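You operate a simulated robot arm through the tools that you are given. There is no shell and no other tool. Be economical: measure what you need, move in short steps, check, and stop when the job is done.

Carry out the task below with a simulated two-armed robot. There is one attempt and no reset: what you move stays moved.

TASK
Pick up the short yellow bottle with one hand, pass it to the other hand and put it on the top sample shelf. Turn the filler dial to 500 ML. Put the oats cup in the orange tub. Pull the left sample drawer open. Any order will do. Set down upright: short yellow bottle.

It is judged by the outcome, as a careful person would: the job done as asked, and still so three seconds after it is handed in. It fails if anything else is knocked over, pushed out of place, dropped, spilled or broken.

THE ROBOT
Two 7-joint arms with fingered hands on one trunk, on a base that drives. Base frame: it is fixed to the floor where the robot stands at the start and does not move with it; the origin is under the middle of the robot, x ahead of it, y to its left, z up; the surface under the hand at the start is at about z = 0.85. Readings come in m, degrees, newtons and seconds.
The left shoulder is at the start at [0.023, 0.17, 1.373], the right one opposite. With the tool pointing down near the work surface each hand reaches from about 0.1 to 0.7 m from the robot's upright axis, wherever it stands, measured 20 degrees to its own side. Places, roughly: filler dial [0.6, 0.4, 1.2]; left sample drawer [-1.4, 2.1, 0.7]; oats cup [-1.25, 2.25, 1]; orange tub (20x15x9 cm) [0.9, 1.1, 0.9]; short yellow bottle [0.5, 0, 1]; top sample shelf (23x40 cm) [-0.32, 2.18, 1.6]. Payload 4 kg a hand.
The TCP of each hand is the grasp point between the finger pads, 0.026 m short of the fingertips. In the tool frame z runs along the fingers and y along their closing line. Largest opening 0.132 m; the body of the gripper starts 0.073 m behind the TCP. The gripper is a hand of 4 fingers: y runs from the thumb to the fingers, the wrist lies at [0, 0, -0.224] in the tool frame, and closing takes about 1.5 s.
Orientation is that of the tool frame in the base frame, as a unit quaternion [w, x, y, z]. With the fingers straight down and closing along the base's y, the tool's x points along the base's -x, its y along +y and its z along -z.

THE INTERFACE
- The arms move only by the tool apply_moves. It takes "left_targets", "right_targets" or both (then of equal length, played together; a hand with none holds still); each is one flat list of numbers, 7 for each row, row after row: the shift along the base's x, y, z in units of 400 mm (1.0 is 400 mm), then the turn, a rotation vector about the base's x, y, z in units of 180 degrees (1.0 is 180 degrees), then the gripper command, from -1 (shut) to 1 (fully open), values between in proportion. In form: [tx, ty, tz, rx, ry, rz, hand, tx, ty, tz, rx, ry, rz, hand, ...]. A call has 1 to 12 rows; each row is the pose to reach, as a shift and turn from the pose commanded when the call began. A call with a number of a shift or a turn outside -1 to 1 is refused whole. Each row takes 0.2 s and may step no farther than 0.05 m and 8.6 degrees from the row before; otherwise, or with a gripper value out of range, the whole call is refused. A pose out of reach is approached as far as the arm can. The call stops where the force on the tool passes 40 N (or 10 N more than at its start, if that is more) or the arm is blocked; 0.2 s more then pass. Each finger travels about 0.045 m/s and halts on what it meets, pressing with about 33 N; the grip force reading is that of the motor and also rises with nothing between the fingers. The clock runs only during rows and for 0.2 s after the last one: add rows that repeat a pose to give the fingers time. It gives the time, the measured TCP pose, the force on the tool (base axes), the opening and the grip force at its end, in the units of the frame above (readings bear some noise), with the torque about the TCP (base axes, N m) and any sound that the robot's microphone picked up, and new pictures: "show" is both (left out), scene, wrist or none (wrist: the cameras of the hands that moved).
- Cameras (640 x 400 px; columns grow to the right, rows downward): "scene" is now at [0.0978, 0.0293, 1.5483]; the picture's right is [0.34, -0.94, -0.00], its down [-0.54, -0.19, -0.82] and it looks along [0.77, 0.28, -0.57] (base axes); focal length 250 px, centre (320, 200). "left" rides on the left gripper at [-0.068, 0.002, -0.097] in its tool frame; the picture's right is [-0.03, -1.00, 0.00], its down [0.82, -0.02, -0.58] and it looks along [0.58, -0.01, 0.82] (tool axes); focal length 270 px, centre (320, 200). "right" rides on the right gripper at [0.068, 0.002, -0.097] in its tool frame; the picture's right is [-0.02, 1.00, 0.00], its down [-0.82, -0.02, -0.58] and it looks along [-0.58, -0.01, 0.82] (tool axes); focal length 270 px, centre (320, 200).
- lift_body(by): slides the trunk up (or, below 0, down) by that many m; the arms and the scene camera ride with it, the base frame stays. It gives what a move gives, with no picture.
- base_move(legs): drives the robot by 1 to 6 legs, each [ahead, turn to the left] in m and degrees, along the robot's own axes; the way and the turn of a leg run together, so that a leg with both is an arc; at most 1.5 m and 180 degrees a leg. The arms and the cameras ride along, it lands a little off, and it stops where it bumps. It gives what a move gives, and a new picture of the scene camera.
- set_grasp(shape, hand): the hand has 4 fingers and takes this shape, open, in about a second: jaw (thumb against the fingers, like two jaws); tri (thumb and two fingers); tip (a fingertip pinch); poke (one finger out to press); point (the index stretched); flat (the hand flat); cup (the hand cupped); fist (a fist). The gripper value then closes the fingers along that shape, each until it touches; the sizes above hold for jaw. It gives what a move gives, with no picture.
- turn_head(pan, tilt): turns the head with the scene camera to pan (to the left, within 86 degrees either way) and tilt (down, from -29 to 69), counted from straight ahead of the robot. It gives what a move gives, and a new picture of the scene camera.
- point_at(camera, pixels): for up to 12 pixels [column, row] of the newest picture of that camera ("zoom" is the newest enlarged one), the place [x, y, z] in the base frame of the surface seen there, good to about 0.002 m. The clock stands still meanwhile.
- enlarge(camera, box): a new picture of the part [left, top, right, bottom] of that camera's present view, enlarged. The clock stands still meanwhile.
- job_done(): hands the job in; it is judged then, once.

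Work in short steps. Measure before you move; look again where a grasp or a placing could have gone wrong, and mend it. You have 110 turns and 260 pictures in all, those below and enlarged ones among them. Open the grippers and draw the arms clear of the work before you hand the job in, unless the task says otherwise; then end with one line.

The tools are called after ">>>" by a JSON object that holds its "api" and its "payload". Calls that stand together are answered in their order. apply_moves: Moves the arms, as the interface text tells. Its arguments: {"type":"object","properties":{"left_targets":{"type":"array","items":{"type":"number"}},"right_targets":{"type":"array","items":{"type":"number"}},"show":{"type":"string","enum":["both","scene","wrist","none"]}},"required":[]} The other tools are called the same way: lift_body (by) slides the trunk up or down; set_grasp (shape, hand) gives the hand a shape; base_move (legs) drives the base; turn_head (pan, tilt) turns the head that bears the scene camera; point_at (camera, pixels) gives the place of the surface under pixels of a picture; enlarge (camera, box) takes an enlarged picture of a part of a camera's view; job_done () hands the job in.

At the start:

```text
time: 0.0
left_tool_pos: [0.3994, 0.4244, 1.3709]
left_ee_rot: [0.0, 0.0, 1.0, 0.0]
left_wrist_force: [0.3, 0.4, -0.7]
left_ft_torque: [0.01, -0.01, -0.01]
left_finger_gap: 0.1318
left_grip_force: 0.0
left_shape: jaw
right_tool_pos: [0.4679, 0.0556, 1.3938]
right_ee_rot: [0.001, 0.0, 1.0, 0.0]
right_wrist_force: [0.5, 1.2, -0.4]
right_ft_torque: [0.02, -0.03, -0.01]
right_finger_gap: 0.132
right_grip_force: 0.0
right_shape: jaw
trunk travel left (down, up): [-0.6, 0.155]
robot x, y, heading: [-0.002, -0.0015, -0.3]
head pan, tilt: [19.6, 34.9]
```

scene: 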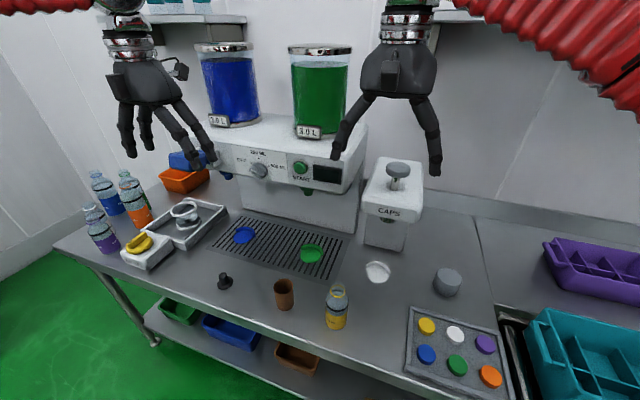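
right: 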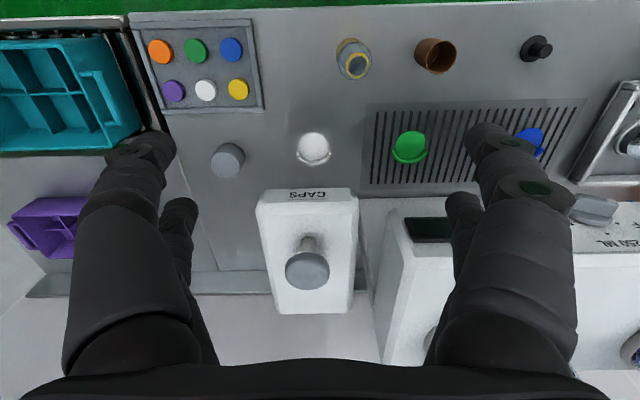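
left: 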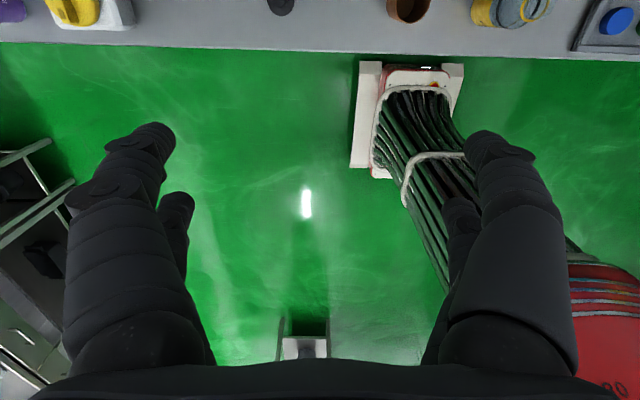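

The scene shows the yellow bottle near (337,306), the dial near (258,170) and the orange tub near (185,180). I'll measure them and enlarge the dial.

>>> {"api": "point_at", "payload": {"camera": "scene", "pixels": [[337, 290], [336, 320], [335, 328], [258, 170], [252, 165], [185, 180], [165, 182], [207, 175], [284, 295], [300, 270], [345, 270], [260, 235]]}}

>>> {"api": "enlarge", "payload": {"camera": "scene", "box": [210, 130, 350, 217]}}

>>> {"api": "enlarge", "payload": {"camera": "scene", "box": [260, 260, 400, 347]}}

```text
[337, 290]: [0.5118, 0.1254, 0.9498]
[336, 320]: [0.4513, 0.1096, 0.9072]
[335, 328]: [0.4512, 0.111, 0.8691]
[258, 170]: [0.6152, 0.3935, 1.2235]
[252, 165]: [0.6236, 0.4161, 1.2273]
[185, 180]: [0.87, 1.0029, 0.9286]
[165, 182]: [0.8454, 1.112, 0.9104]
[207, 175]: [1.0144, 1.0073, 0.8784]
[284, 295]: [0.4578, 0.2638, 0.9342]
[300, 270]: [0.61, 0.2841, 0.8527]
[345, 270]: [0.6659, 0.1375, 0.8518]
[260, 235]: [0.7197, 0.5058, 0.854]
```

```text
4.57 times, centred on (280, 174) of scene
```

zoom: 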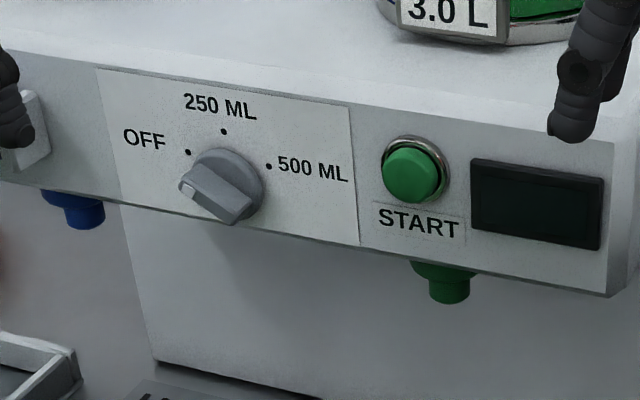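

```text
4.57 times, centred on (330, 304) of scene
```

zoom: 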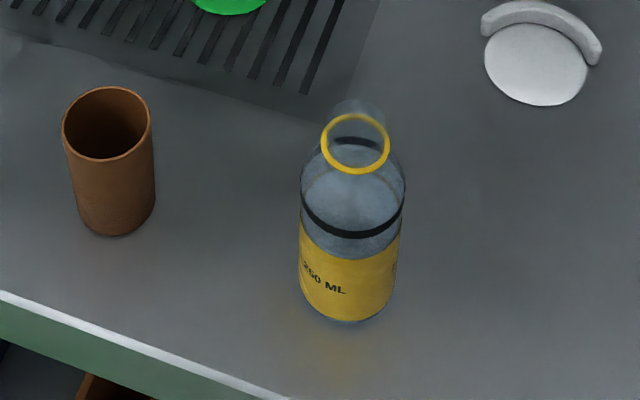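

Next I'll measure the bottle in the current zoom, then re-enlarge the dial.

>>> {"api": "point_at", "payload": {"camera": "zoom", "pixels": [[355, 172], [322, 145], [388, 150], [355, 233], [305, 210], [402, 212], [350, 318], [302, 290], [395, 295], [340, 335], [356, 130], [356, 105]]}}

>>> {"api": "enlarge", "payload": {"camera": "scene", "box": [226, 142, 306, 192]}}

```text
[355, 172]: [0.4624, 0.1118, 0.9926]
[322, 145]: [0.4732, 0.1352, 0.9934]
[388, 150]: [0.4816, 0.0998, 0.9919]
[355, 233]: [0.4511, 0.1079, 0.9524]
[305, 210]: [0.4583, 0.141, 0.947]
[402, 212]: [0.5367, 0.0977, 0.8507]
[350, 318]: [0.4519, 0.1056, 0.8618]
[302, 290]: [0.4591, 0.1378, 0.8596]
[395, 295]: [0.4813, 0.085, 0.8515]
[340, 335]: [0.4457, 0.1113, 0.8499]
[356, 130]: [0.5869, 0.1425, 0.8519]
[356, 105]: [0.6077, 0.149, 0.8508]
```

```text
8.00 times, centred on (266, 167) of scene
```

zoom: 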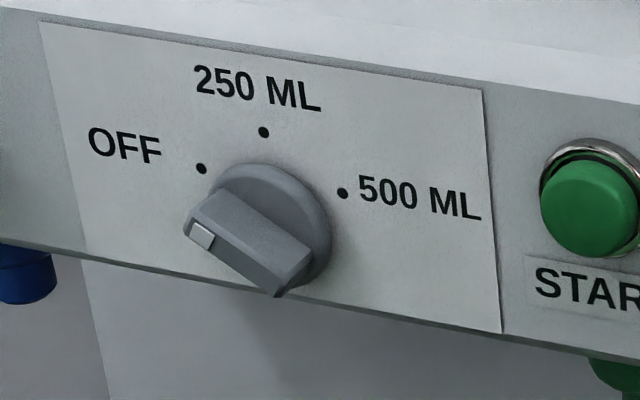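

I'll measure the dots, the panel corners and the knob bar in this zoom.

>>> {"api": "point_at", "payload": {"camera": "zoom", "pixels": [[201, 168], [263, 132], [342, 193], [60, 60], [470, 110], [490, 310], [201, 236], [205, 205], [290, 260], [260, 225], [185, 232], [278, 180]]}}

```text
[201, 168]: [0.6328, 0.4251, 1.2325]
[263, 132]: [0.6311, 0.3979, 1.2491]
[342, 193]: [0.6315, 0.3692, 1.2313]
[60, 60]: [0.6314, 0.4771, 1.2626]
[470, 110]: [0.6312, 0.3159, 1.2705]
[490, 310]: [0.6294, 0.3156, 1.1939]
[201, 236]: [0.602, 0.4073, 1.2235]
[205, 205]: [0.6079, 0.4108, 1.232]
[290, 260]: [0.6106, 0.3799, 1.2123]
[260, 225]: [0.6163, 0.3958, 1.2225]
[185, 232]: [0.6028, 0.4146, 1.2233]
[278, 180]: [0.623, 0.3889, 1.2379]
```

The panel is vertical at x≈0.631, with the dial centre at about (0.397, 1.2165). The dial points to OFF and needs about +120° about base x. I'll pitch the left hand to point forward, near the dial.

>>> {"api": "apply_moves", "payload": {"left_targets": [0.0136, -0.0062, -0.0273, 0, -0.0455, 0, 1, 0.0273, -0.0125, -0.0545, 0, -0.0909, 0, 1, 0.0409, -0.0187, -0.0818, 0, -0.1364, 0, 1, 0.0545, -0.0249, -0.1091, 0, -0.1818, 0, 1, 0.0682, -0.0311, -0.1364, 0, -0.2273, 0, 1, 0.0818, -0.0374, -0.1636, 0, -0.2727, 0, 0.6, 0.0955, -0.0436, -0.1909, 0, -0.3182, 0, 0.4, 0.1091, -0.0498, -0.2182, 0, -0.3636, 0, 0.2, 0.1227, -0.0561, -0.2455, 0, -0.4091, 0, 0, 0.1364, -0.0623, -0.2727, 0, -0.4545, 0, 0, 0.15, -0.0685, -0.3, 0, -0.5, 0, 0, 0.15, -0.0685, -0.3, 0, -0.5, 0, 0]}}

```text
time: 2.6
left_tool_pos: [0.4597, 0.3966, 1.2503]
left_ee_rot: [0.708, 0.0, 0.707, 0.0]
left_wrist_force: [0.7, 0.4, -0.4]
left_ft_torque: [-0.02, -0.02, 0.0]
left_finger_gap: 0.0664
left_grip_force: 0.0
left_shape: jaw
left hand out of reach, approached as far as the arm can: row 9
right_tool_pos: [0.4677, 0.0553, 1.3958]
right_ee_rot: [-0.001, 0.001, 1.0, 0.0]
right_wrist_force: [0.4, 0.3, 0.7]
right_ft_torque: [0.01, -0.01, 0.01]
right_finger_gap: 0.132
right_grip_force: 0.1
right_shape: jaw
trunk travel left (down, up): [-0.6, 0.155]
robot x, y, heading: [-0.0021, 0.0032, 0.1]
head pan, tilt: [19.6, 34.9]
```

scene: 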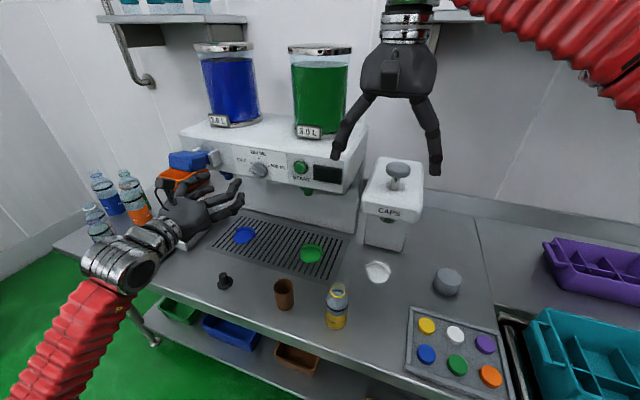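
left: 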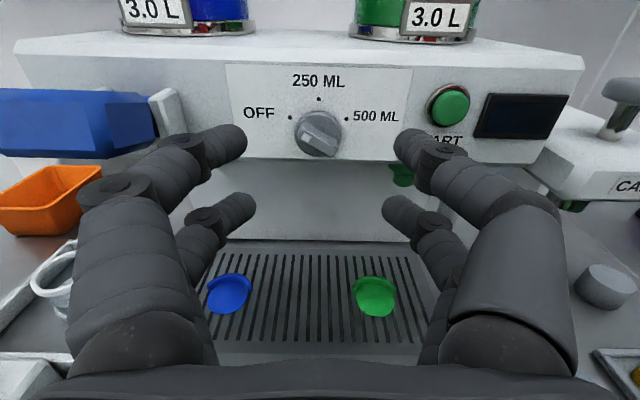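

The dial sits centred at about (318,133) in the wrist view. I'll roll the hand −60° about x and align it with the dial axis, then approach to x≈0.53.

>>> {"api": "apply_moves", "payload": {"left_targets": [0, 0, -0.0105, -0.0417, 0, 0, 0, 0, 0, -0.021, -0.0833, 0, 0, 0, 0, 0, -0.0315, -0.125, 0, 0, 0, 0, 0, -0.042, -0.1667, 0, 0, 0, 0, 0, -0.0525, -0.2083, 0, 0, 0, 0, 0, -0.063, -0.25, 0, 0, 0, 0, 0, -0.0735, -0.2917, 0, 0, 0, 0, 0, -0.0845, -0.3333, 0, 0, 0, 0.06, 0, -0.0845, -0.3333, 0, 0, 0, 0.12, 0, -0.0845, -0.3333, 0, 0, 0, 0.175, 0, -0.0845, -0.3333, 0, 0, 0, 0.175, 0, -0.0845, -0.3333, 0, 0, 0]}}

```text
time: 5.2
left_tool_pos: [0.5306, 0.398, 1.2181]
left_ee_rot: [0.612, -0.353, 0.612, -0.354]
left_wrist_force: [0.5, 0.3, 0.1]
left_ft_torque: [-0.04, -0.01, 0.03]
left_finger_gap: 0.0666
left_grip_force: 0.1
left_shape: jaw
right_tool_pos: [0.4677, 0.0556, 1.3956]
right_ee_rot: [0.0, 0.001, 1.0, 0.0]
right_wrist_force: [-0.3, -0.4, 0.3]
right_ft_torque: [0.0, -0.04, -0.02]
right_finger_gap: 0.1318
right_grip_force: 0.1
right_shape: jaw
trunk travel left (down, up): [-0.6, 0.155]
robot x, y, heading: [0.0012, -0.0007, 0.3]
head pan, tilt: [19.6, 34.9]
```

scene: 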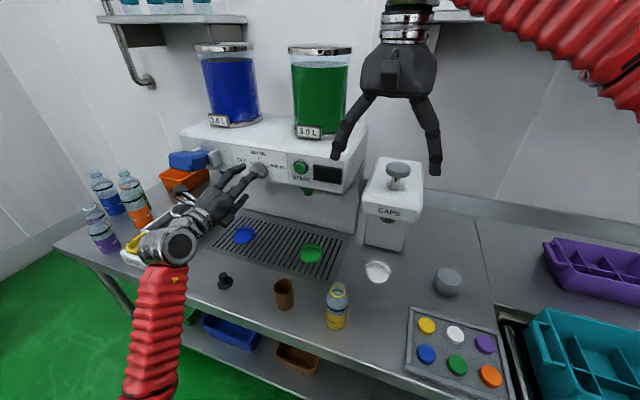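
left: 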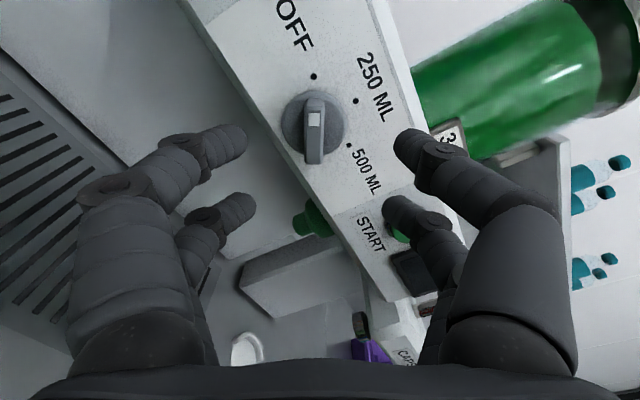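

The bar is vertical and centred in the wrist view at (315,128), so the alignment is right. I'll advance to x≈0.588.

>>> {"api": "apply_moves", "payload": {"left_targets": [0.06, 0, 0, 0, 0, 0, 0, 0.11, 0, 0, 0, 0, 0, 0, 0.145, 0, 0, 0, 0, 0, 0, 0.145, 0, 0, 0, 0, 0, 0], "show": "wrist"}}

```text
time: 6.2
left_tool_pos: [0.5869, 0.3971, 1.2183]
left_ee_rot: [0.613, -0.354, 0.612, -0.353]
left_wrist_force: [0.7, 0.2, -0.1]
left_ft_torque: [0.02, 0.03, 0.01]
left_finger_gap: 0.0665
left_grip_force: 0.1
left_shape: jaw
right_tool_pos: [0.4684, 0.0562, 1.3955]
right_ee_rot: [0.0, 0.001, 1.0, 0.0]
right_wrist_force: [-0.5, 0.0, 0.0]
right_ft_torque: [-0.02, 0.04, 0.01]
right_finger_gap: 0.1318
right_grip_force: 0.1
right_shape: jaw
trunk travel left (down, up): [-0.6, 0.155]
robot x, y, heading: [0.0021, 0.0025, 0.0]
head pan, tilt: [19.6, 34.9]
```

left: 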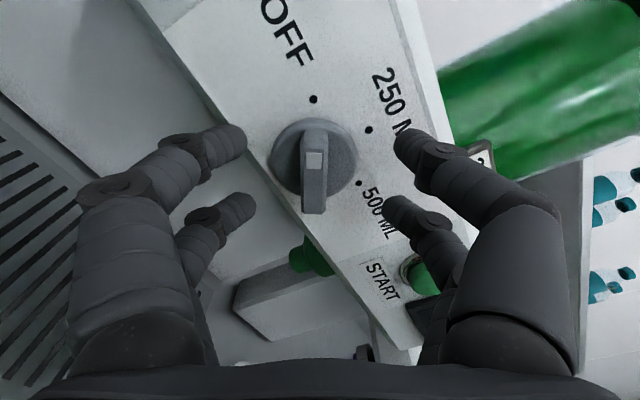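

The fingers straddle the bar, so I'll close on it.

>>> {"api": "apply_moves", "payload": {"left_targets": [0, 0, 0, 0, 0, 0, -0.3, 0, 0, 0, 0, 0, 0, -0.6, 0, 0, 0, 0, 0, 0, -0.8, 0, 0, 0, 0, 0, 0, -1, 0, 0, 0, 0, 0, 0, -1, 0, 0, 0, 0, 0, 0, -1], "show": "wrist"}}

```text
time: 7.6
left_tool_pos: [0.5882, 0.3976, 1.218]
left_ee_rot: [0.612, -0.353, 0.612, -0.354]
left_wrist_force: [3.6, 1.0, 0.0]
left_ft_torque: [0.04, -0.06, 0.07]
left_finger_gap: 0.0057
left_grip_force: 32.9
left_shape: jaw
right_tool_pos: [0.4697, 0.0564, 1.3945]
right_ee_rot: [-0.001, 0.001, 1.0, 0.001]
right_wrist_force: [-0.9, -1.3, -1.1]
right_ft_torque: [-0.01, -0.01, 0.01]
right_finger_gap: 0.1322
right_grip_force: 0.1
right_shape: jaw
trunk travel left (down, up): [-0.6, 0.155]
robot x, y, heading: [0.0026, 0.0026, 0.2]
head pan, tilt: [19.6, 34.9]
```

left: 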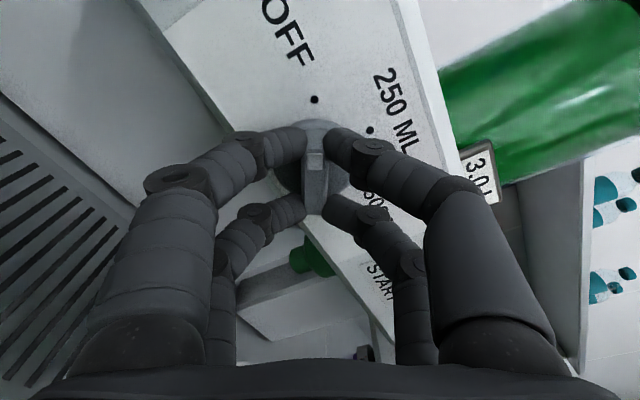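

The bar is gripped at 32.9 N, so I'll turn +96° about x.

>>> {"api": "apply_moves", "payload": {"left_targets": [0, 0, 0, 0.0444, 0, 0, -1, 0, 0, 0, 0.0889, 0, 0, -1, 0, 0, 0, 0.1333, 0, 0, -1, 0, 0, 0, 0.1778, 0, 0, -1, 0, 0, 0, 0.2222, 0, 0, -1, 0, 0, 0, 0.2667, 0, 0, -1, 0, 0, 0, 0.3111, 0, 0, -1, 0, 0, 0, 0.3556, 0, 0, -1, 0, 0, 0, 0.4, 0, 0, -1, 0, 0, 0, 0.4444, 0, 0, -1, 0, 0, 0, 0.4889, 0, 0, -1, 0, 0, 0, 0.5333, 0, 0, -1], "show": "wrist"}}

```text
time: 10.2
left_tool_pos: [0.5882, 0.3964, 1.2146]
left_ee_rot: [0.671, 0.22, 0.674, 0.218]
left_wrist_force: [-6.9, -6.8, -18.6]
left_ft_torque: [-0.02, 0.24, -0.22]
left_finger_gap: 0.0057
left_grip_force: 33.3
left_shape: jaw
right_tool_pos: [0.4683, 0.0555, 1.3948]
right_ee_rot: [-0.001, 0.001, 1.0, 0.001]
right_wrist_force: [-0.3, 0.4, 0.0]
right_ft_torque: [0.01, -0.01, 0.01]
right_finger_gap: 0.1319
right_grip_force: 0.1
right_shape: jaw
trunk travel left (down, up): [-0.6, 0.155]
robot x, y, heading: [0.0018, 0.0033, 0.2]
head pan, tilt: [19.6, 34.9]
```

left: 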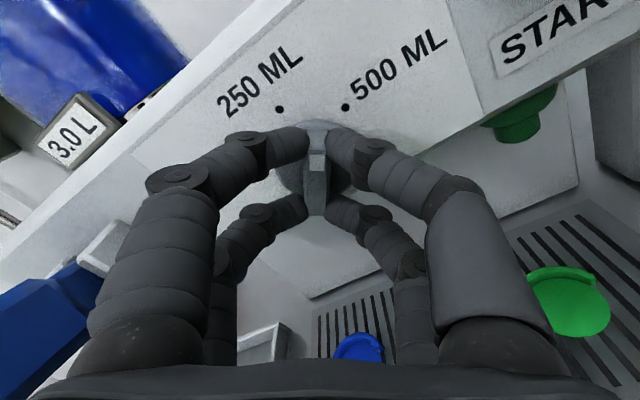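

The dial has turned, with 24° left. A side force has built up, so I'll ease it with a small z shift.

>>> {"api": "apply_moves", "payload": {"left_targets": [0, -0.001, -0.003, 0.0444, 0, 0, -1, 0, -0.002, -0.006, 0.0889, 0, 0, -1, 0, -0.003, -0.008, 0.1333, 0, 0, -1, 0, -0.003, -0.008, 0.1333, 0, 0, -1], "show": "wrist"}}

```text
time: 11.2
left_tool_pos: [0.5885, 0.3972, 1.2137]
left_ee_rot: [0.611, 0.355, 0.612, 0.354]
left_wrist_force: [-3.5, -0.7, -13.0]
left_ft_torque: [0.03, 0.24, -0.12]
left_finger_gap: 0.0059
left_grip_force: 33.1
left_shape: jaw
right_tool_pos: [0.47, 0.0552, 1.3945]
right_ee_rot: [-0.001, 0.001, 1.0, 0.0]
right_wrist_force: [-0.2, -0.2, 0.1]
right_ft_torque: [0.04, -0.01, -0.01]
right_finger_gap: 0.1318
right_grip_force: 0.0
right_shape: jaw
trunk travel left (down, up): [-0.6, 0.155]
robot x, y, heading: [-0.0001, 0.0002, 0.1]
head pan, tilt: [19.6, 34.9]
```

left: 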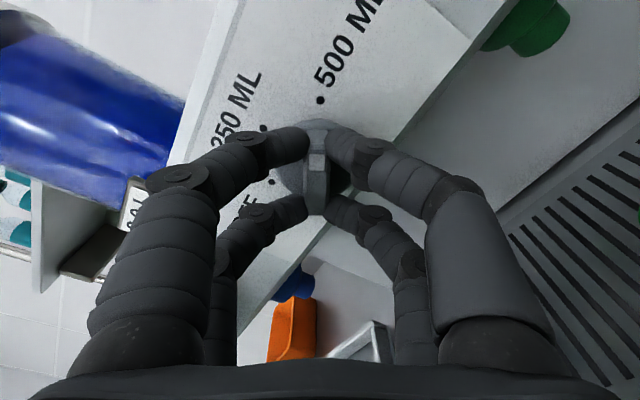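

The white mark points at the 500 ML dot (320,100). I'll open the fingers and back away.

>>> {"api": "apply_moves", "payload": {"left_targets": [0, 0, -0.003, 0, 0, 0, -0.7, 0, 0, -0.003, 0, 0, 0, -0.4, 0, 0, -0.003, 0, 0, 0, 0, 0, 0, -0.003, 0, 0, 0, 0, 0, 0, -0.003, 0, 0, 0, 0, -0.1, 0, -0.003, 0, 0, 0, 0, -0.2, 0, -0.003, 0, 0, 0, 0, -0.3, 0, -0.003, 0, 0, 0, 0, -0.35, 0, -0.003, 0, 0, 0, 0], "show": "wrist"}}

```text
time: 13.2
left_tool_pos: [0.4471, 0.3948, 1.2133]
left_ee_rot: [0.613, 0.354, 0.612, 0.353]
left_wrist_force: [0.6, 0.0, 0.8]
left_ft_torque: [0.0, -0.02, -0.03]
left_finger_gap: 0.0656
left_grip_force: 0.0
left_shape: jaw
right_tool_pos: [0.4674, 0.0552, 1.3943]
right_ee_rot: [0.0, 0.001, 1.0, 0.0]
right_wrist_force: [0.1, 0.4, 0.4]
right_ft_torque: [0.02, -0.01, -0.01]
right_finger_gap: 0.132
right_grip_force: 0.0
right_shape: jaw
trunk travel left (down, up): [-0.6, 0.155]
robot x, y, heading: [-0.0007, -0.0017, 0.1]
head pan, tilt: [19.6, 34.9]
```

left: 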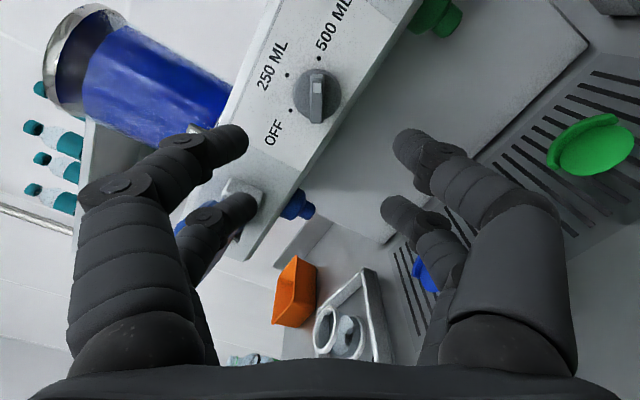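

The dial now reads 500 ML. Next I'll bring the right hand over the bottle at (0.481, 0.118) and roll the left hand back to level.

>>> {"api": "apply_moves", "payload": {"right_targets": [0.004, 0.02, -0.092, 0, 0, 0, 0.5, 0.008, 0.039, -0.184, 0, 0, 0, 0.5, 0.012, 0.058, -0.276, 0, 0, 0, 0.5, 0.016, 0.078, -0.368, 0, 0, 0, 0.5, 0.02, 0.098, -0.46, 0, 0, 0, 0.5, 0.024, 0.117, -0.552, 0, 0, 0, 0.5, 0.028, 0.137, -0.644, 0, 0, 0, 0.5, 0.0325, 0.156, -0.735, 0, 0, 0, 0.5, 0.0325, 0.156, -0.735, 0, 0, 0, 0.5], "left_targets": [0, 0, 0, -0.0417, 0, 0, 0, 0, 0, 0, -0.0833, 0, 0, 0, 0, 0, 0, -0.125, 0, 0, 0, 0, 0, 0, -0.1667, 0, 0, 0, 0, 0, 0, -0.2083, 0, 0, 0, 0, 0, 0, -0.25, 0, 0, 0, 0, 0, 0, -0.2917, 0, 0, 0, 0, 0, 0, -0.3333, 0, 0, 0, 0, 0, 0, -0.3333, 0, 0, 0]}}

```text
time: 15.2
left_tool_pos: [0.4469, 0.3955, 1.2127]
left_ee_rot: [0.707, 0.0, 0.707, 0.0]
left_wrist_force: [0.5, -0.1, 0.1]
left_ft_torque: [-0.03, 0.01, 0.01]
left_finger_gap: 0.0655
left_grip_force: 0.2
left_shape: jaw
right_tool_pos: [0.4811, 0.1187, 1.1019]
right_ee_rot: [0.001, 0.0, 1.0, 0.0]
right_wrist_force: [-0.4, 0.5, 0.0]
right_ft_torque: [0.01, 0.0, 0.0]
right_finger_gap: 0.0993
right_grip_force: 0.0
right_shape: jaw
trunk travel left (down, up): [-0.6, 0.155]
robot x, y, heading: [-0.0026, 0.0025, -0.2]
head pan, tilt: [19.6, 34.9]
```

scene: 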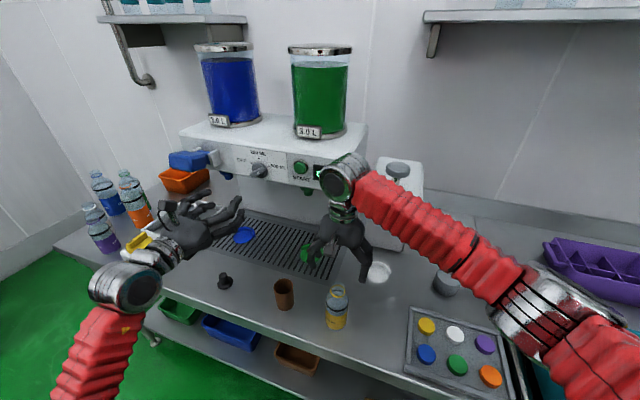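
right: 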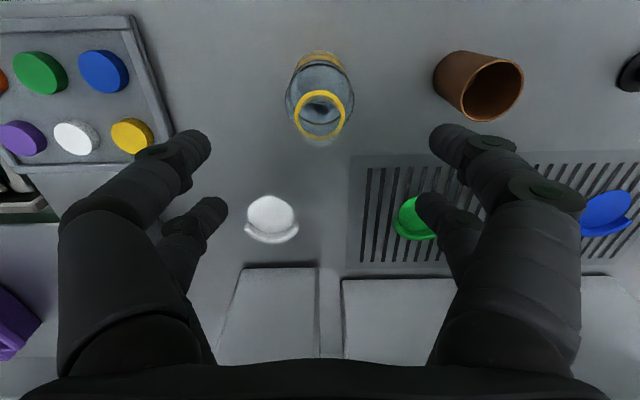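
left: 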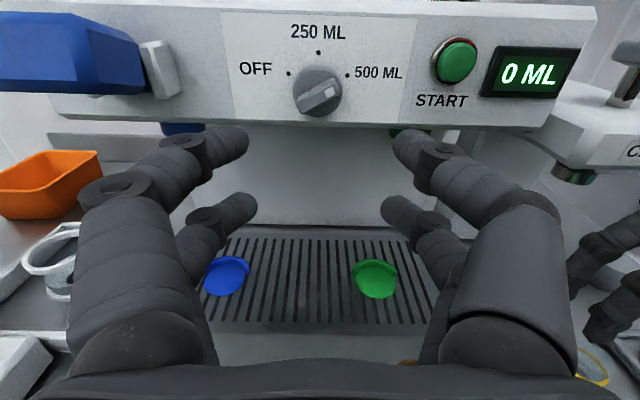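

The bottle is centred at column 320 under the right hand and the display reads 0 ML. I'll descend to TCP z≈0.953 around the upper body.

>>> {"api": "apply_moves", "payload": {"right_targets": [0, 0, -0.09, 0, 0, 0, 0.5, 0, 0, -0.18, 0, 0, 0, 0.5, 0, 0, -0.25, 0, 0, 0, 0.5, 0, 0, -0.31, 0, 0, 0, 0.5, 0, 0, -0.368, 0, 0, 0, 0.5, 0, 0, -0.368, 0, 0, 0, 0.5]}}

```text
time: 16.6
left_tool_pos: [0.4467, 0.3954, 1.2125]
left_ee_rot: [0.707, 0.0, 0.707, 0.001]
left_wrist_force: [0.0, 0.7, 0.2]
left_ft_torque: [-0.02, 0.01, 0.01]
left_finger_gap: 0.0655
left_grip_force: 0.1
left_shape: jaw
right_tool_pos: [0.4801, 0.118, 0.9515]
right_ee_rot: [0.0, 0.0, 1.0, 0.0]
right_wrist_force: [-0.3, -0.5, 0.2]
right_ft_torque: [-0.03, 0.01, 0.02]
right_finger_gap: 0.0994
right_grip_force: 0.0
right_shape: jaw
trunk travel left (down, up): [-0.6, 0.155]
robot x, y, heading: [0.002, -0.0025, 0.2]
head pan, tilt: [19.6, 34.9]
```

scene: 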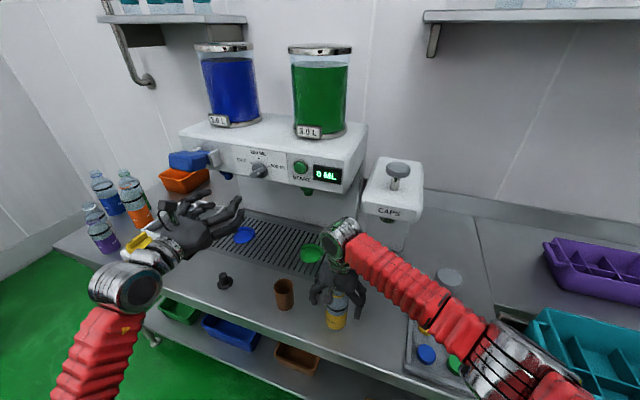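
right: 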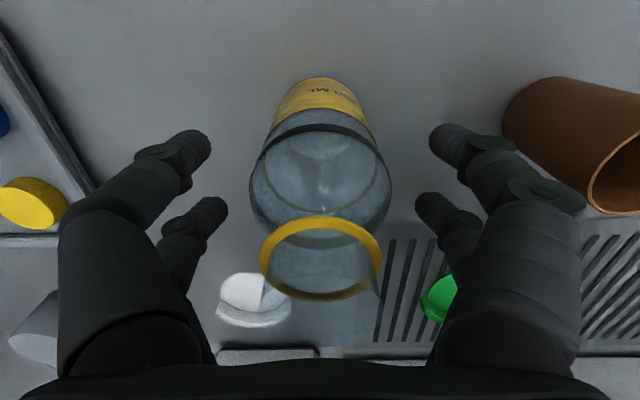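

The bottle is centred between the finger pairs, so I'll close.

>>> {"api": "apply_moves", "payload": {"right_targets": [0, 0, 0, 0, 0, 0, 0.2, 0, 0, 0, 0, 0, 0, -0.1, 0, 0, 0, 0, 0, 0, -0.4, 0, 0, 0, 0, 0, 0, -0.7, 0, 0, 0, 0, 0, 0, -1, 0, 0, 0, 0, 0, 0, -1]}}

```text
time: 18.0
left_tool_pos: [0.4483, 0.3959, 1.2127]
left_ee_rot: [0.707, -0.001, 0.707, 0.0]
left_wrist_force: [-0.2, -0.1, -0.5]
left_ft_torque: [-0.01, 0.01, -0.01]
left_finger_gap: 0.0655
left_grip_force: 0.0
left_shape: jaw
right_tool_pos: [0.479, 0.1183, 0.9531]
right_ee_rot: [0.0, 0.001, 1.0, 0.0]
right_wrist_force: [-0.4, -0.7, 1.1]
right_ft_torque: [0.04, 0.02, 0.02]
right_finger_gap: 0.0408
right_grip_force: 33.0
right_shape: jaw
trunk travel left (down, up): [-0.6, 0.155]
robot x, y, heading: [0.0005, -0.0006, -0.0]
head pan, tilt: [19.6, 34.9]
```

scene: 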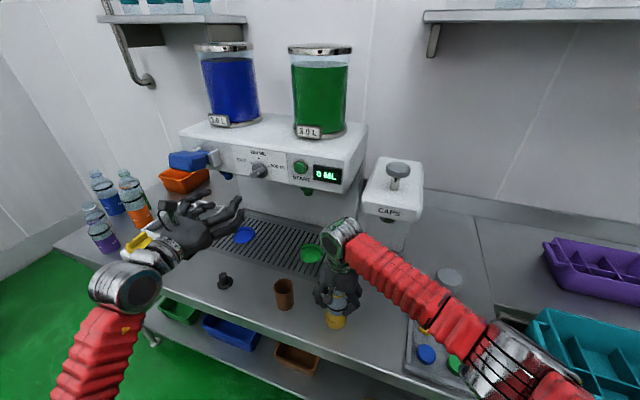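
right: 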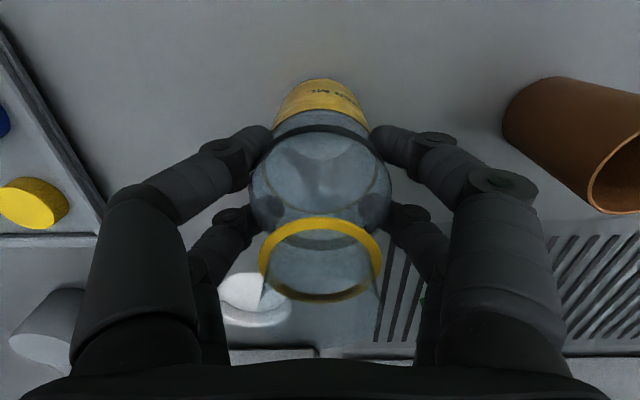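

The bottle is held at 33 N. I'll lift it straight up, then move it to the handover spot around (0.52, 0.22, 1.22).

>>> {"api": "apply_moves", "payload": {"right_targets": [0, 0, 0.06, 0, 0, 0, -1, 0, 0, 0.15, 0, 0, 0, -1, 0, 0, 0.25, 0, 0, 0, -1, 0.02, 0.03, 0.35, 0, 0, 0, -1, 0.04, 0.08, 0.45, 0, 0, 0, -1, 0.06, 0.13, 0.54, 0, 0, 0, -1, 0.08, 0.18, 0.62, 0, 0, 0, -1, 0.1, 0.22, 0.6675, 0, 0, 0, -1, 0.1, 0.255, 0.6675, 0, 0, 0, -1, 0.1, 0.255, 0.6675, 0, 0, 0, -1]}}

```text
time: 20.2
left_tool_pos: [0.4462, 0.395, 1.2126]
left_ee_rot: [0.707, 0.0, 0.707, 0.0]
left_wrist_force: [0.2, -0.1, -0.4]
left_ft_torque: [0.02, -0.01, -0.01]
left_finger_gap: 0.0656
left_grip_force: 0.1
left_shape: jaw
right_tool_pos: [0.516, 0.1943, 1.2082]
right_ee_rot: [0.0, 0.004, 1.0, 0.0]
right_wrist_force: [0.1, 0.1, -0.5]
right_ft_torque: [0.01, -0.02, 0.01]
right_finger_gap: 0.0401
right_grip_force: 32.6
right_shape: jaw
right hand out of reach, approached as far as the arm can: row 8, 9, 10
trunk travel left (down, up): [-0.6, 0.155]
robot x, y, heading: [-0.0002, 0.0006, 0.0]
head pan, tilt: [19.6, 34.9]
```

scene: 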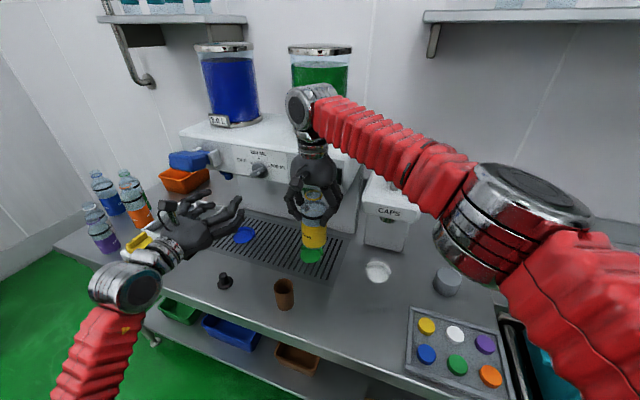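
right: 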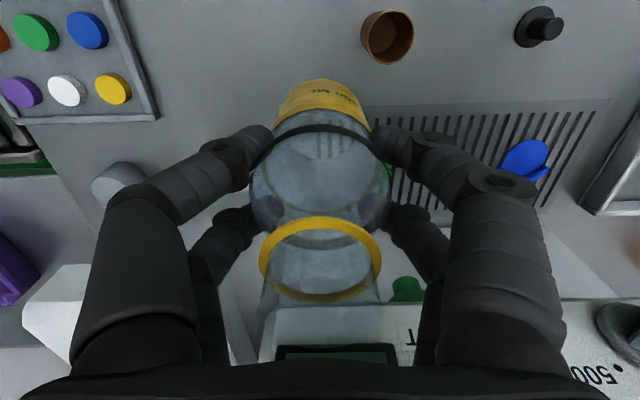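

The right arm is at its reach limit at (0.516, 0.194), so I'll pull it back a little. Meanwhile the left hand moves to just in front of the bottle, below the right fingers.

>>> {"api": "apply_moves", "payload": {"right_targets": [-0.02, -0.02, 0, 0, 0, 0, -1, -0.03, -0.04, 0, 0, 0, 0, -1, -0.04, -0.06, 0, 0, 0, 0, -1, -0.05, -0.08, 0, 0, 0, 0, -1, -0.05, -0.08, 0, 0, 0, 0, -1, -0.05, -0.08, 0, 0, 0, 0, -1, -0.05, -0.08, 0, 0, 0, 0, -1, -0.05, -0.08, 0, 0, 0, 0, -1, -0.05, -0.08, 0, 0, 0, 0, -1], "left_targets": [-0.07, 0, -0.06, 0, 0, 0, 0.45, -0.14, 0, -0.12, 0, 0, 0, 0.45, -0.14, -0.08, -0.18, 0, 0, 0, 0.45, -0.14, -0.17, -0.18, 0, 0, 0, 0.45, -0.14, -0.26, -0.18, 0, 0, 0, 0.45, -0.14, -0.35, -0.18, 0, 0, 0, 0.45, -0.14, -0.44, -0.18, 0, 0, 0, 0.45, -0.14, -0.51, -0.18, 0, 0, 0, 0.45, -0.14, -0.51, -0.18, 0, 0, 0, 0.45]}}

```text
time: 22.1
left_tool_pos: [0.3894, 0.1923, 1.1403]
left_ee_rot: [0.709, 0.069, 0.702, 0.015]
left_wrist_force: [0.6, -0.5, -0.4]
left_ft_torque: [-0.01, -0.03, -0.03]
left_finger_gap: 0.0955
left_grip_force: 0.1
left_shape: jaw
right_tool_pos: [0.4955, 0.1647, 1.2085]
right_ee_rot: [0.0, 0.0, 1.0, 0.0]
right_wrist_force: [0.3, 0.1, -0.6]
right_ft_torque: [-0.02, 0.02, 0.01]
right_finger_gap: 0.0403
right_grip_force: 33.0
right_shape: jaw
trunk travel left (down, up): [-0.6, 0.155]
robot x, y, heading: [0.0046, -0.0012, -0.1]
head pan, tilt: [19.6, 34.9]
stopped in row 9 (left hand): the arm was blocked; the commanded pose is now the measured one
```

scene: 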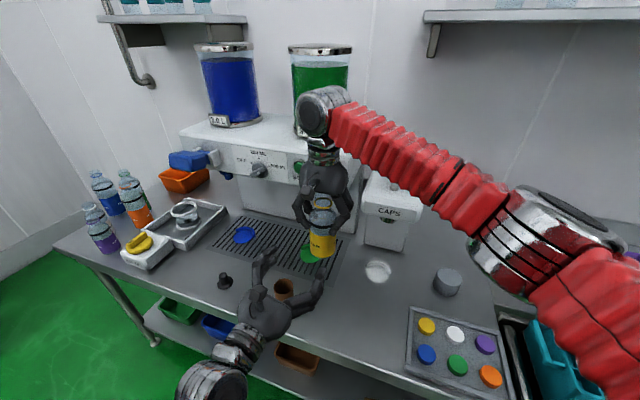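
right: 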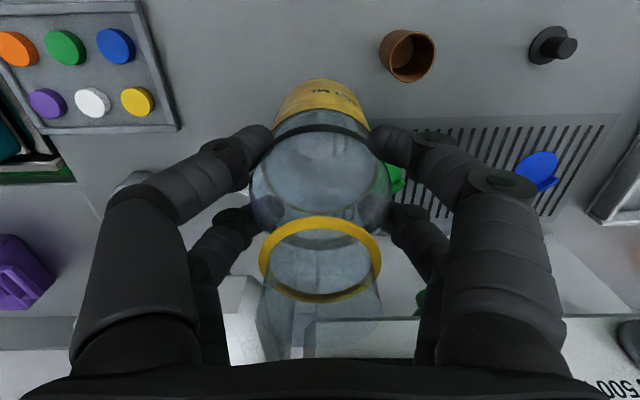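
left: 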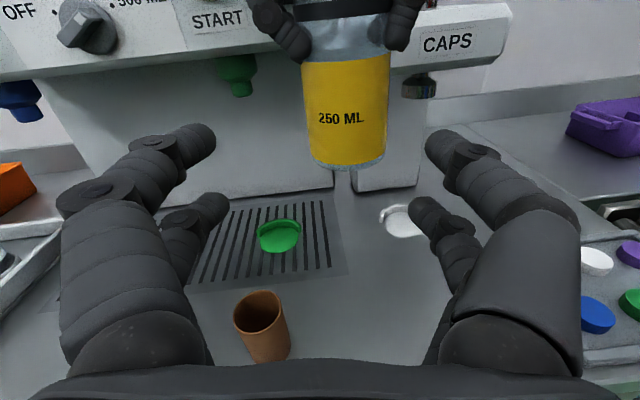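

The left arm was blocked near the torso with a slight roll. An oblique approach, yawed about −40°, gives it room. The bottle is at (0.4955, 0.165), so I'll re-orient and move left to (0.419, 0.235, 1.14).

>>> {"api": "apply_moves", "payload": {"left_targets": [0, 0.06, 0, -0.007, 0.0032, -0.0394, 0.45, 0, 0.1075, 0, -0.014, 0.0064, -0.0787, 0.45, 0.02, 0.1075, 0, -0.021, 0.0097, -0.1181, 0.45, 0.04, 0.1075, 0, -0.0279, 0.0129, -0.1574, 0.45, 0.075, 0.1075, 0, -0.0349, 0.0161, -0.1968, 0.45, 0.075, 0.1075, 0, -0.0349, 0.0161, -0.1968, 0.45]}}

```text
time: 23.6
left_tool_pos: [0.4183, 0.2375, 1.1397]
left_ee_rot: [0.666, 0.239, 0.664, -0.242]
left_wrist_force: [-0.8, -0.3, 0.4]
left_ft_torque: [0.0, -0.03, -0.01]
left_finger_gap: 0.0951
left_grip_force: 0.0
left_shape: jaw
right_tool_pos: [0.4938, 0.1639, 1.2086]
right_ee_rot: [0.001, 0.0, 1.0, 0.0]
right_wrist_force: [-0.6, 0.3, -0.2]
right_ft_torque: [0.01, -0.02, -0.06]
right_finger_gap: 0.0402
right_grip_force: 32.9
right_shape: jaw
trunk travel left (down, up): [-0.6, 0.155]
robot x, y, heading: [0.0016, 0.0007, -0.0]
head pan, tilt: [19.6, 34.9]
```

scene: 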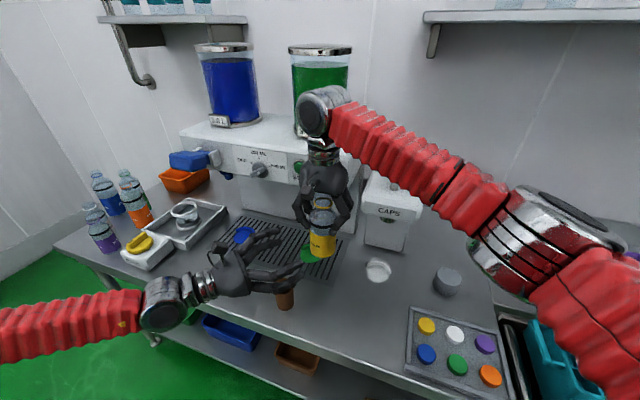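
left: 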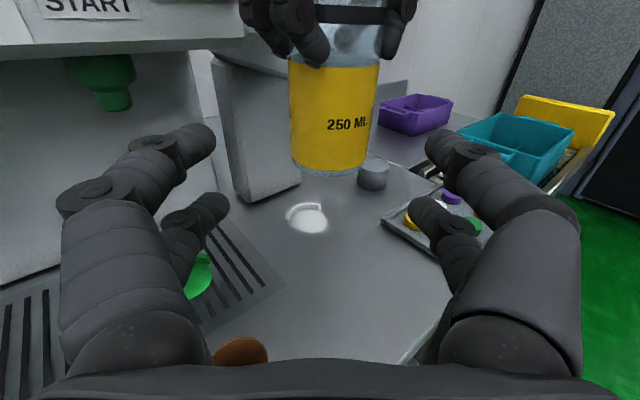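

The bottle is about 8 mm to the right of the hand's line, with its base at z≈1.105. I'll correct sideways and advance until the bottle sits at the TCP.

>>> {"api": "apply_moves", "payload": {"left_targets": [-0.012, -0.0146, 0, 0, 0, 0, 0.45, 0.04, -0.058, 0, 0, 0, 0.45, 0.09, -0.1, 0, 0, 0, 0.45, 0.14, -0.142, 0, 0, 0, 0.45, 0.189, -0.184, 0, 0, 0, 0.45, 0.189, -0.184, 0, 0, 0, 0.45]}}

```text
refused: targets must hold 7 numbers for each row
```

A zero was missing in some rows. I'll resend the same move.

>>> {"api": "apply_moves", "payload": {"left_targets": [-0.012, -0.0146, 0, 0, 0, 0, 0.45, 0.04, -0.058, 0, 0, 0, 0, 0.45, 0.09, -0.1, 0, 0, 0, 0, 0.45, 0.14, -0.142, 0, 0, 0, 0, 0.45, 0.189, -0.184, 0, 0, 0, 0, 0.45, 0.189, -0.184, 0, 0, 0, 0, 0.45]}}

```text
time: 24.9
left_tool_pos: [0.494, 0.1622, 1.1412]
left_ee_rot: [0.666, 0.24, 0.664, -0.241]
left_wrist_force: [-0.5, 0.5, -0.4]
left_ft_torque: [0.01, 0.0, -0.01]
left_finger_gap: 0.0953
left_grip_force: 0.0
left_shape: jaw
right_tool_pos: [0.4959, 0.1642, 1.2088]
right_ee_rot: [0.001, 0.001, 1.0, 0.0]
right_wrist_force: [-0.7, -0.7, -0.7]
right_ft_torque: [-0.02, -0.01, 0.01]
right_finger_gap: 0.0403
right_grip_force: 32.8
right_shape: jaw
trunk travel left (down, up): [-0.6, 0.155]
robot x, y, heading: [-0.0011, -0.0004, -0.1]
head pan, tilt: [19.6, 34.9]
```

scene: 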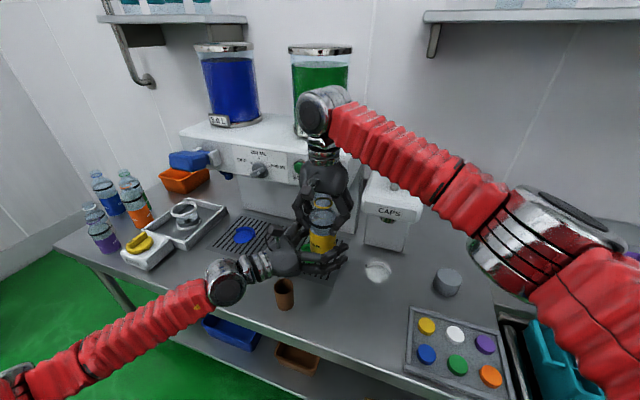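
left: 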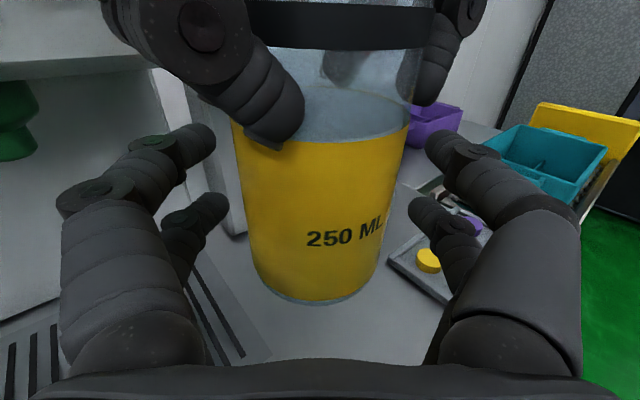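

The bottle is centred at column 322 between the left fingers, with the right fingertips just above. I'll close the left hand.

>>> {"api": "apply_moves", "payload": {"left_targets": [0, 0, 0, 0, 0, 0, 0.2, 0, 0, 0, 0, 0, 0, -0.1, 0, 0, 0, 0, 0, 0, -0.4, 0, 0, 0, 0, 0, 0, -0.7, 0, 0, 0, 0, 0, 0, -1, 0, 0, 0, 0, 0, 0, -1]}}

```text
time: 26.4
left_tool_pos: [0.4952, 0.1611, 1.1394]
left_ee_rot: [0.663, 0.241, 0.666, -0.242]
left_wrist_force: [24.0, -25.8, -10.2]
left_ft_torque: [0.16, 0.36, -0.1]
left_finger_gap: 0.0212
left_grip_force: 33.5
left_shape: jaw
right_tool_pos: [0.4922, 0.1682, 1.2089]
right_ee_rot: [-0.003, -0.004, 1.0, 0.006]
right_wrist_force: [-24.5, 25.5, 10.3]
right_ft_torque: [1.59, 1.29, 0.03]
right_finger_gap: 0.0384
right_grip_force: 32.9
right_shape: jaw
trunk travel left (down, up): [-0.6, 0.155]
robot x, y, heading: [-0.0048, -0.0012, 0.2]
head pan, tilt: [19.6, 34.9]
```

scene: 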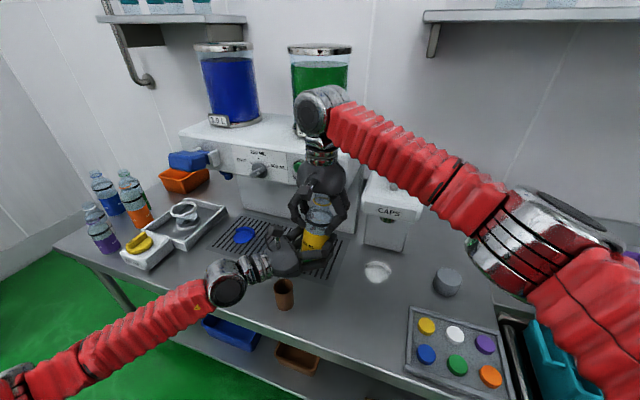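
left: 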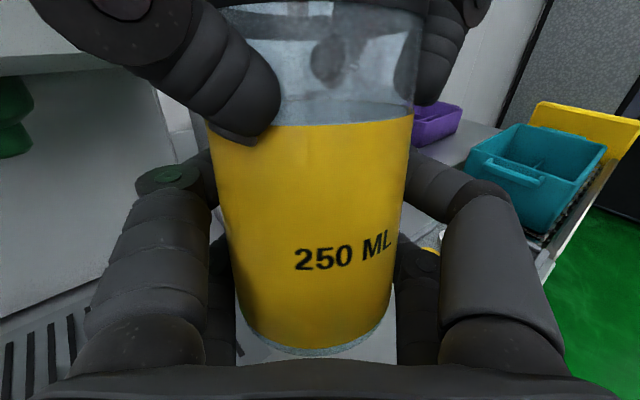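

The left fingers have curled behind the bottle and pull it toward the palm with about 35 N. I'll advance the left hand about 10 mm to relieve that and seat the bottle deeper.

>>> {"api": "apply_moves", "payload": {"left_targets": [0.0096, -0.008, 0, 0, 0, 0, -1, 0.019, -0.016, 0, 0, 0, 0, -1, 0.019, -0.016, 0, 0, 0, 0, -1], "show": "wrist"}}

```text
time: 27.1
left_tool_pos: [0.502, 0.1558, 1.139]
left_ee_rot: [0.665, 0.241, 0.665, -0.241]
left_wrist_force: [5.5, -16.0, -11.8]
left_ft_torque: [-0.02, -0.22, -0.02]
left_finger_gap: 0.0212
left_grip_force: 33.5
left_shape: jaw
right_tool_pos: [0.496, 0.1642, 1.2091]
right_ee_rot: [-0.001, 0.0, 1.0, 0.0]
right_wrist_force: [-5.2, 14.8, 11.9]
right_ft_torque: [0.99, 0.51, 0.15]
right_finger_gap: 0.0384
right_grip_force: 32.6
right_shape: jaw
trunk travel left (down, up): [-0.6, 0.155]
robot x, y, heading: [-0.0014, 0.0001, -0.3]
head pan, tilt: [19.6, 34.9]
```

left: 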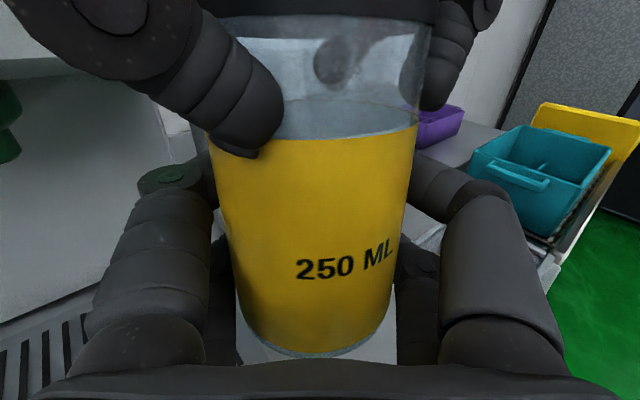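

Forces are down to about 20 N. I'll ease the rest with a small shift, then open the right hand.

>>> {"api": "apply_moves", "payload": {"left_targets": [0.002, -0.008, -0.005, 0, 0, 0, -1, 0.002, -0.008, -0.005, 0, 0, 0, -1], "show": "none"}}

>>> {"api": "enlarge", "payload": {"camera": "scene", "box": [250, 160, 390, 290]}}

```text
time: 27.8
left_tool_pos: [0.5036, 0.1539, 1.1399]
left_ee_rot: [0.667, 0.24, 0.663, -0.241]
left_wrist_force: [3.2, -6.5, -5.2]
left_ft_torque: [0.03, -0.11, -0.07]
left_finger_gap: 0.0205
left_grip_force: 32.7
left_shape: jaw
right_tool_pos: [0.4967, 0.1635, 1.2073]
right_ee_rot: [-0.001, 0.001, 1.0, -0.001]
right_wrist_force: [-2.8, 7.8, 5.4]
right_ft_torque: [0.45, 0.29, 0.12]
right_finger_gap: 0.0381
right_grip_force: 33.0
right_shape: jaw
trunk travel left (down, up): [-0.6, 0.155]
robot x, y, heading: [-0.0019, 0.0021, 0.0]
head pan, tilt: [19.6, 34.9]
```

```text
3.08 times, centred on (320, 225) of scene
```

zoom: 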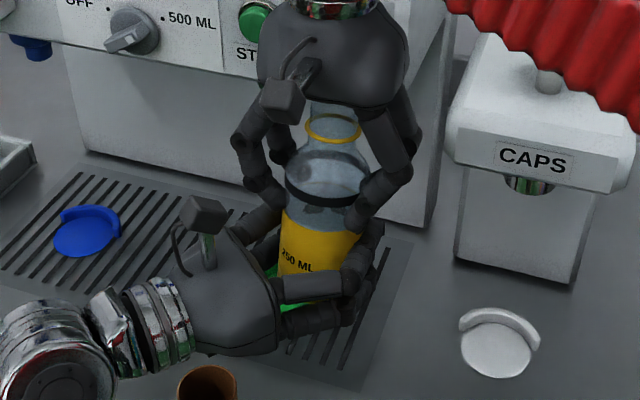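

Both hands hold the bottle well and the forces are low. I'll open the right hand and raise it clear.

>>> {"api": "apply_moves", "payload": {"right_targets": [0, 0, 0, 0, 0, 0, -0.2, 0, 0, 0, 0, 0, 0, 0.2, 0, 0, 0, 0, 0, 0, 0.6, 0, 0, 0, 0, 0, 0, 0.6, 0, 0, 0, 0, 0, 0, 0.6]}}

```text
time: 28.9
left_tool_pos: [0.5043, 0.1521, 1.1378]
left_ee_rot: [0.666, 0.24, 0.664, -0.241]
left_wrist_force: [-0.4, -0.1, -0.3]
left_ft_torque: [0.01, 0.01, -0.03]
left_finger_gap: 0.0205
left_grip_force: 33.0
left_shape: jaw
right_tool_pos: [0.4953, 0.1651, 1.2082]
right_ee_rot: [0.0, 0.001, 1.0, 0.0]
right_wrist_force: [-0.1, -0.4, 0.3]
right_ft_torque: [0.0, -0.02, 0.0]
right_finger_gap: 0.1051
right_grip_force: 0.0
right_shape: jaw
trunk travel left (down, up): [-0.6, 0.155]
robot x, y, heading: [-0.001, -0.0007, 0.1]
head pan, tilt: [19.6, 34.9]
```

scene: 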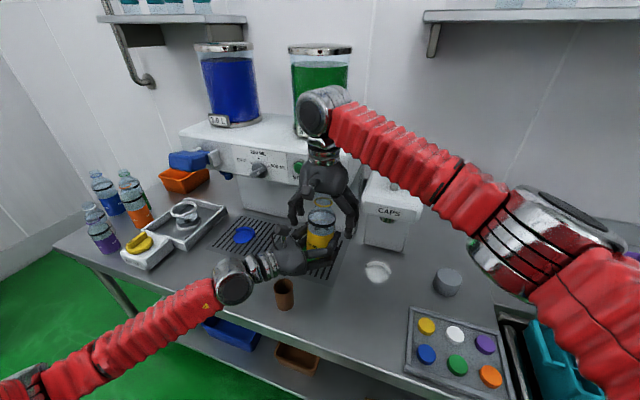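
right: 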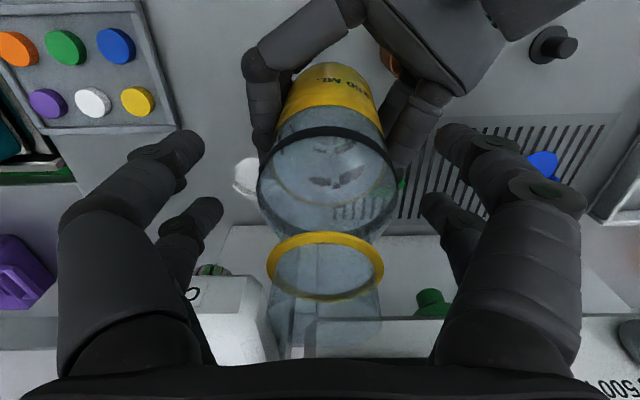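

The left hand holds the bottle alone with no load shift. I'll raise the right hand and draw it away to the right.

>>> {"api": "apply_moves", "payload": {"right_targets": [0, 0, 0.1, 0, 0, 0, 0.6, 0, 0, 0.2, 0, 0, 0, 0.6, 0, 0, 0.3, 0, 0, 0, 0.6, 0, -0.03, 0.38, 0, 0, 0, 0.6, -0.05, -0.13, 0.38, 0, 0, 0, 0.6, -0.1, -0.23, 0.38, 0, 0, 0, 0.6, -0.15, -0.33, 0.38, 0, 0, 0, 0.6, -0.2, -0.43, 0.38, 0, 0, 0, 0.6, -0.25, -0.53, 0.38, 0, 0, 0, 0.6, -0.3, -0.63, 0.38, 0, 0, 0, 0.6, -0.35, -0.72, 0.38, 0, 0, 0, 0.6], "show": "scene"}}

```text
time: 31.4
left_tool_pos: [0.5023, 0.1521, 1.139]
left_ee_rot: [0.666, 0.241, 0.664, -0.24]
left_wrist_force: [0.2, -0.1, 0.6]
left_ft_torque: [0.01, 0.0, 0.04]
left_finger_gap: 0.0207
left_grip_force: 33.1
left_shape: jaw
right_tool_pos: [0.3542, -0.1264, 1.3616]
right_ee_rot: [0.0, 0.0, 1.0, 0.0]
right_wrist_force: [-0.1, -0.3, 0.4]
right_ft_torque: [0.04, -0.03, 0.02]
right_finger_gap: 0.1056
right_grip_force: 0.0
right_shape: jaw
trunk travel left (down, up): [-0.6, 0.155]
robot x, y, heading: [-0.0005, -0.0007, 0.2]
head pan, tilt: [19.6, 34.9]
```

scene: 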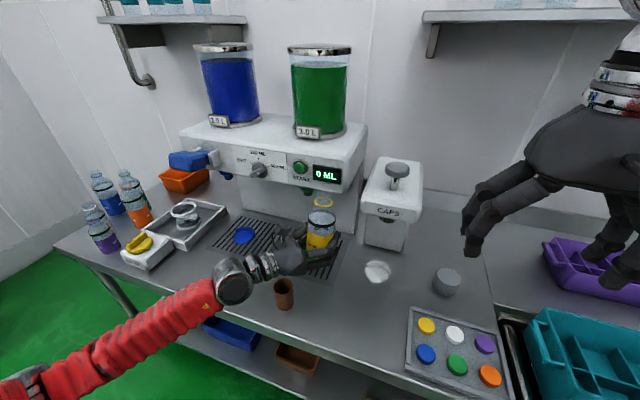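

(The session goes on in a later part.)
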